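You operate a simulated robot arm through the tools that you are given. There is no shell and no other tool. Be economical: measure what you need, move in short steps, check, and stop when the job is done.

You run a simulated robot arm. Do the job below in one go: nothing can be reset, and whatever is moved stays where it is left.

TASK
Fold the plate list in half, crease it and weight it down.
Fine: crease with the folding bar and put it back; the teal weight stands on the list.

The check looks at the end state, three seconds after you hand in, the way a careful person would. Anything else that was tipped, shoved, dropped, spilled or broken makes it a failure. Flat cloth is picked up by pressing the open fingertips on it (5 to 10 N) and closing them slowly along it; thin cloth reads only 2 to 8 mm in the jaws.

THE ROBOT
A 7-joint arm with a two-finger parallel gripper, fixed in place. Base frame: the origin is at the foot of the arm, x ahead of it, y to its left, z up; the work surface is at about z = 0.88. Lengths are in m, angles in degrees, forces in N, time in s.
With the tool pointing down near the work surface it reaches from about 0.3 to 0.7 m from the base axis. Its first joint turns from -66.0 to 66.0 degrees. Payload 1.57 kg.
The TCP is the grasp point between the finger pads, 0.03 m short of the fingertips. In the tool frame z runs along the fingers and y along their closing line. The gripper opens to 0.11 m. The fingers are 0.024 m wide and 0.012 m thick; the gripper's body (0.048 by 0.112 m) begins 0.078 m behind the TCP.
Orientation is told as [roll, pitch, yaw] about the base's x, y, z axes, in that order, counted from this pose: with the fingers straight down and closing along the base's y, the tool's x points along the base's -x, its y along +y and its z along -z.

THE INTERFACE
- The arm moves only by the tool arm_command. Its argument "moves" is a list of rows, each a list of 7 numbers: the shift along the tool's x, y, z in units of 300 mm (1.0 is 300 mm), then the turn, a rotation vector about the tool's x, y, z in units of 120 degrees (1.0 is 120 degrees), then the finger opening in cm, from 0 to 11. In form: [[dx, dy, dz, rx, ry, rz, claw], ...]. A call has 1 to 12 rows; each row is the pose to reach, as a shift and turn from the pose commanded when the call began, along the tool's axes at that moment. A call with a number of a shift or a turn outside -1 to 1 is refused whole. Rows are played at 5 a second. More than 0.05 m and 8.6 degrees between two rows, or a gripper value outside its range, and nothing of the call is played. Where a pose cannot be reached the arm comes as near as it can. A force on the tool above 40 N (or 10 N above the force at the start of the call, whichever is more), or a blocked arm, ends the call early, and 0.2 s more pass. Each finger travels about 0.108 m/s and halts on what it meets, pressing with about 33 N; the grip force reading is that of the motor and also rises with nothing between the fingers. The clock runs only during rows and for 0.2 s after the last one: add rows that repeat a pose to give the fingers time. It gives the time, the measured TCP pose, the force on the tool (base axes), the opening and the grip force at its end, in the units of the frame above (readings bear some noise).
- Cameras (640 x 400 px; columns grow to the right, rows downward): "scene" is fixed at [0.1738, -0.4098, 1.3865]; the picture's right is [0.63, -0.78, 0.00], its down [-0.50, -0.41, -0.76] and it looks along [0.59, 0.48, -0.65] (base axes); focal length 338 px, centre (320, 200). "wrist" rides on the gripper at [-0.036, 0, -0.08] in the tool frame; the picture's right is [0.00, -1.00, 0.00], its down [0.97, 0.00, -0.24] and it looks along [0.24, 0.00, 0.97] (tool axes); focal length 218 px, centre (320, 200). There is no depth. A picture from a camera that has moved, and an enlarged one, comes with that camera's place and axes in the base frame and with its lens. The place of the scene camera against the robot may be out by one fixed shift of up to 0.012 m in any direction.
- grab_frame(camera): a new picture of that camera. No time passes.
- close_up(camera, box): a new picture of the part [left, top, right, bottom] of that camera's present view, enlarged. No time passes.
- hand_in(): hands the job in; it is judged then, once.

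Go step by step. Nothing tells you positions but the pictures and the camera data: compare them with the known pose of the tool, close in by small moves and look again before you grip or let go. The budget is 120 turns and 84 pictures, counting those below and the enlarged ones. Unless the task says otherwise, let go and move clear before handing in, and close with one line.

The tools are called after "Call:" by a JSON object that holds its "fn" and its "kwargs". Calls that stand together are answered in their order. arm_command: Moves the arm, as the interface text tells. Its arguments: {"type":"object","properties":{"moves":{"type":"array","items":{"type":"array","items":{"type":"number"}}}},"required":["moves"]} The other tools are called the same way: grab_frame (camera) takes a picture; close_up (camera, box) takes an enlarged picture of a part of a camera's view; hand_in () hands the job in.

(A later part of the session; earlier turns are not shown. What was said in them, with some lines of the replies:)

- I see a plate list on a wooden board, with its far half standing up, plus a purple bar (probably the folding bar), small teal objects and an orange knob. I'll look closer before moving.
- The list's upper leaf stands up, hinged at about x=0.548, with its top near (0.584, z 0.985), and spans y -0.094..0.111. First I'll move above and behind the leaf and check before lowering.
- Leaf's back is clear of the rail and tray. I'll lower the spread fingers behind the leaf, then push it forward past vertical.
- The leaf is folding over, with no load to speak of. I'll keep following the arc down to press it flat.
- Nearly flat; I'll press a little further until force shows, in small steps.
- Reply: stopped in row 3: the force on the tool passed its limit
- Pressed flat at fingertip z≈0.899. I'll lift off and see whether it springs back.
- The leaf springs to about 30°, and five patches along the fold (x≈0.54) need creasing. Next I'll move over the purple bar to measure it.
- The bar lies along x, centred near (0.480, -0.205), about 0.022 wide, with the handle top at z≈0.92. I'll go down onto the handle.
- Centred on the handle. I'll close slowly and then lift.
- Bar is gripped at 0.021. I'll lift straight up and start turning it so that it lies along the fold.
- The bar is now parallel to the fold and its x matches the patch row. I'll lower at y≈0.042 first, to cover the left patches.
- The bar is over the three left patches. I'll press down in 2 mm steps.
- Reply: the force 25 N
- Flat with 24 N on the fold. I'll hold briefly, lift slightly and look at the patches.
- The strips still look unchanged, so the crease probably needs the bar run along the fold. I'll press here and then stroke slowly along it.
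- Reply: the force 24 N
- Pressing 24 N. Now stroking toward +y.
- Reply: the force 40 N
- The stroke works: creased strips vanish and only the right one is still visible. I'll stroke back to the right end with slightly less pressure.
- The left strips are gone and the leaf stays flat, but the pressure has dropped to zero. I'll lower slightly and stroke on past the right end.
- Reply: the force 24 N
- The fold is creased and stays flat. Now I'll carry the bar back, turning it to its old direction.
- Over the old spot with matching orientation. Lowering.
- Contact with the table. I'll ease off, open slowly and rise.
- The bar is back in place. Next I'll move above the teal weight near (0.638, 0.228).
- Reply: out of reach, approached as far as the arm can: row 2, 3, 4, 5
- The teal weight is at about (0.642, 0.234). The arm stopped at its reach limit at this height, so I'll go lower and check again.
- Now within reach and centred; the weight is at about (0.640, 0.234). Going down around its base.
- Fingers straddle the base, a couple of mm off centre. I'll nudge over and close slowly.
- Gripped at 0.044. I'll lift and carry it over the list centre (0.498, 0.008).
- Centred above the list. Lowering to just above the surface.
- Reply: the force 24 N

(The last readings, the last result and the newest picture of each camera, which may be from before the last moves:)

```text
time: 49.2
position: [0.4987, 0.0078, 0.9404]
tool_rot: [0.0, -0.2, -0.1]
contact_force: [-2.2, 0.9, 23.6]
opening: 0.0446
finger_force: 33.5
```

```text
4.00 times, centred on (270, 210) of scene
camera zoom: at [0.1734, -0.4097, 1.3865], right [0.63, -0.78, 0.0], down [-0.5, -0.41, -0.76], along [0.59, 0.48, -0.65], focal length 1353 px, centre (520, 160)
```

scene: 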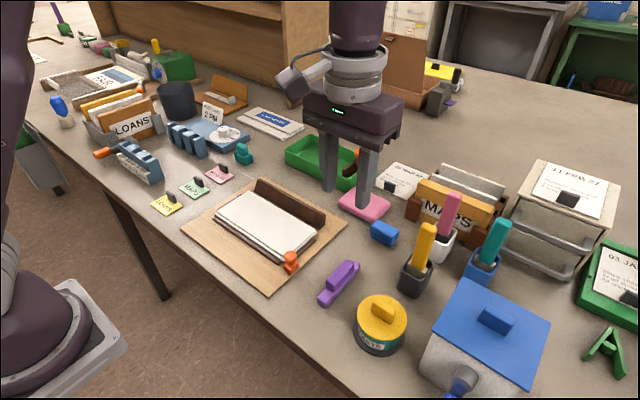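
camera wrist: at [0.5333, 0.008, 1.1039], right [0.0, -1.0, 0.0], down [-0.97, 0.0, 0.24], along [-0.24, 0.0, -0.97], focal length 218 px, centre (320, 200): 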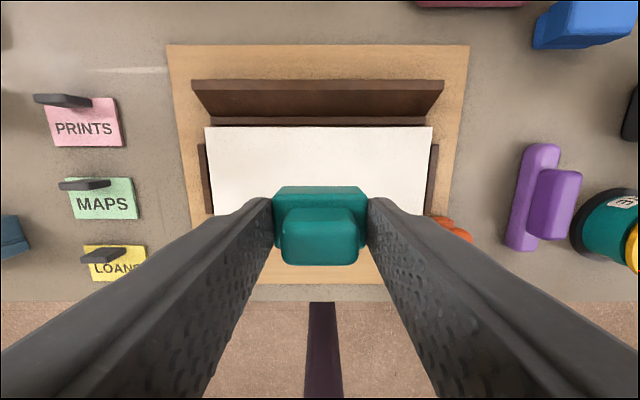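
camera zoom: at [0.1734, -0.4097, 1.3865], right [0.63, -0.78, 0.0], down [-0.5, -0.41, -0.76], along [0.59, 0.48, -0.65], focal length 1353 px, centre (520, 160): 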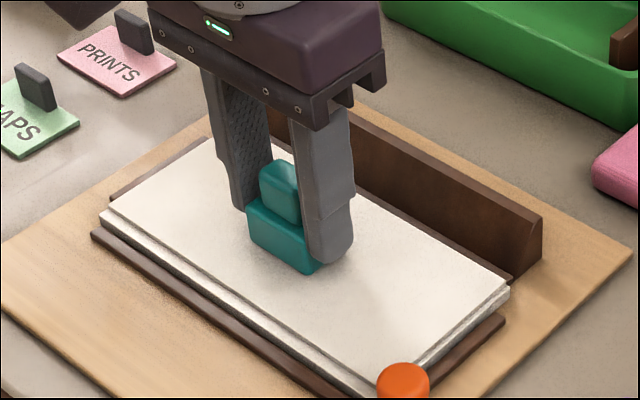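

The weight is seated on the list. I'll ease off, open slowly and rise clear.

Call:
{"fn": "arm_command", "kwargs": {"moves": [[0, 0, -0.003, 0, 0, 0, 4.2], [0, 0, -0.003, 0, 0, 0, 4.8], [0, 0, -0.003, 0, 0, 0, 5.6], [0, 0, -0.003, 0, 0, 0, 6.2], [0, 0, -0.003, 0, 0, 0, 6.2], [0, 0, -0.1, 0, 0, 0, 6.2], [0, 0, -0.25, 0, 0, 0, 6.2], [0, 0, -0.4, 0, 0, 0, 6.2], [0, 0, -0.55, 0, 0, 0, 6.2], [0, 0, -0.65, 0, 0, 0, 6.2]]}}

Call:
{"fn": "grab_frame", "kwargs": {"camera": "scene"}}

Call:
{"fn": "close_up", "kwargs": {"camera": "scene", "box": [180, 140, 390, 310]}}

Call:
{"fn": "grab_frame", "kwargs": {"camera": "wrist"}}

```text
time: 51.4
position: [0.4967, 0.0087, 1.1339]
tool_rot: [0.0, -0.1, 0.1]
contact_force: [0.5, -1.0, 0.0]
opening: 0.062
finger_force: 0.0
```

```text
47 pictures are left
```

scene: 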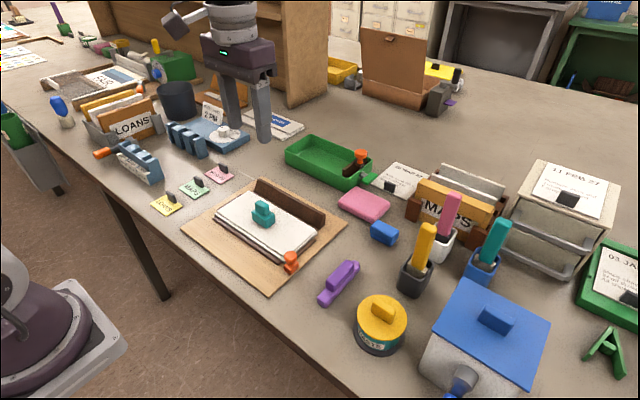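

```text
2.35 times, centred on (285, 225) of scene
camera zoom: at [0.1738, -0.4098, 1.3865], right [0.63, -0.78, 0.0], down [-0.5, -0.41, -0.76], along [0.59, 0.48, -0.65], focal length 796 px, centre (402, 141)
```

zoom: 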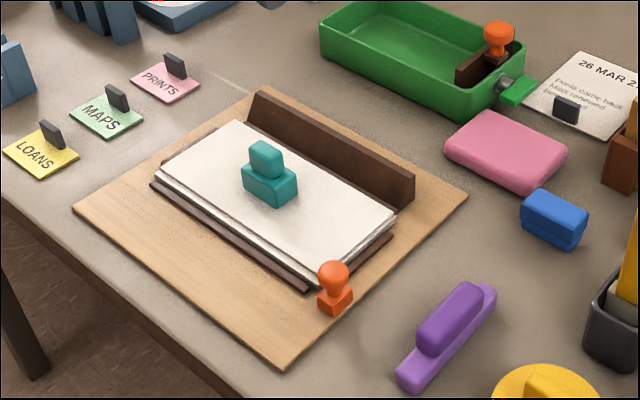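

```text
45 pictures are left
camera wrist: at [0.5335, 0.0087, 1.214], right [0.0, -1.0, 0.0], down [-0.97, 0.0, 0.24], along [-0.24, 0.0, -0.97], focal length 218 px, centre (320, 200)
```

wrist: 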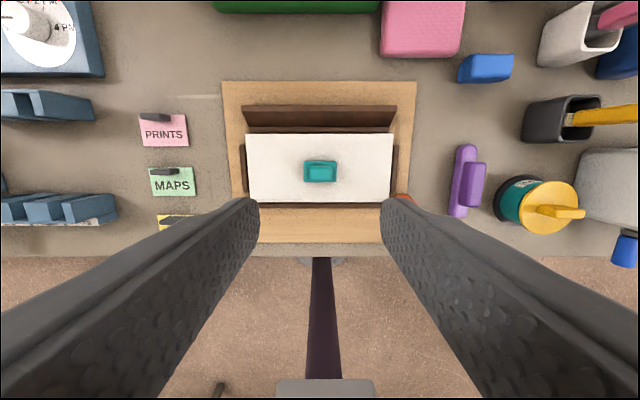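

The list lies folded and flat with the teal weight standing on it. The bar is back in its place and nothing else appears to have moved, so I'm handing in.

Call:
{"fn": "hand_in", "kwargs": {}}

```text
The job is handed in.
```

The plate list is folded in half and creased, the teal weight stands on it, and the folding bar is back where it was; I've handed the job in.
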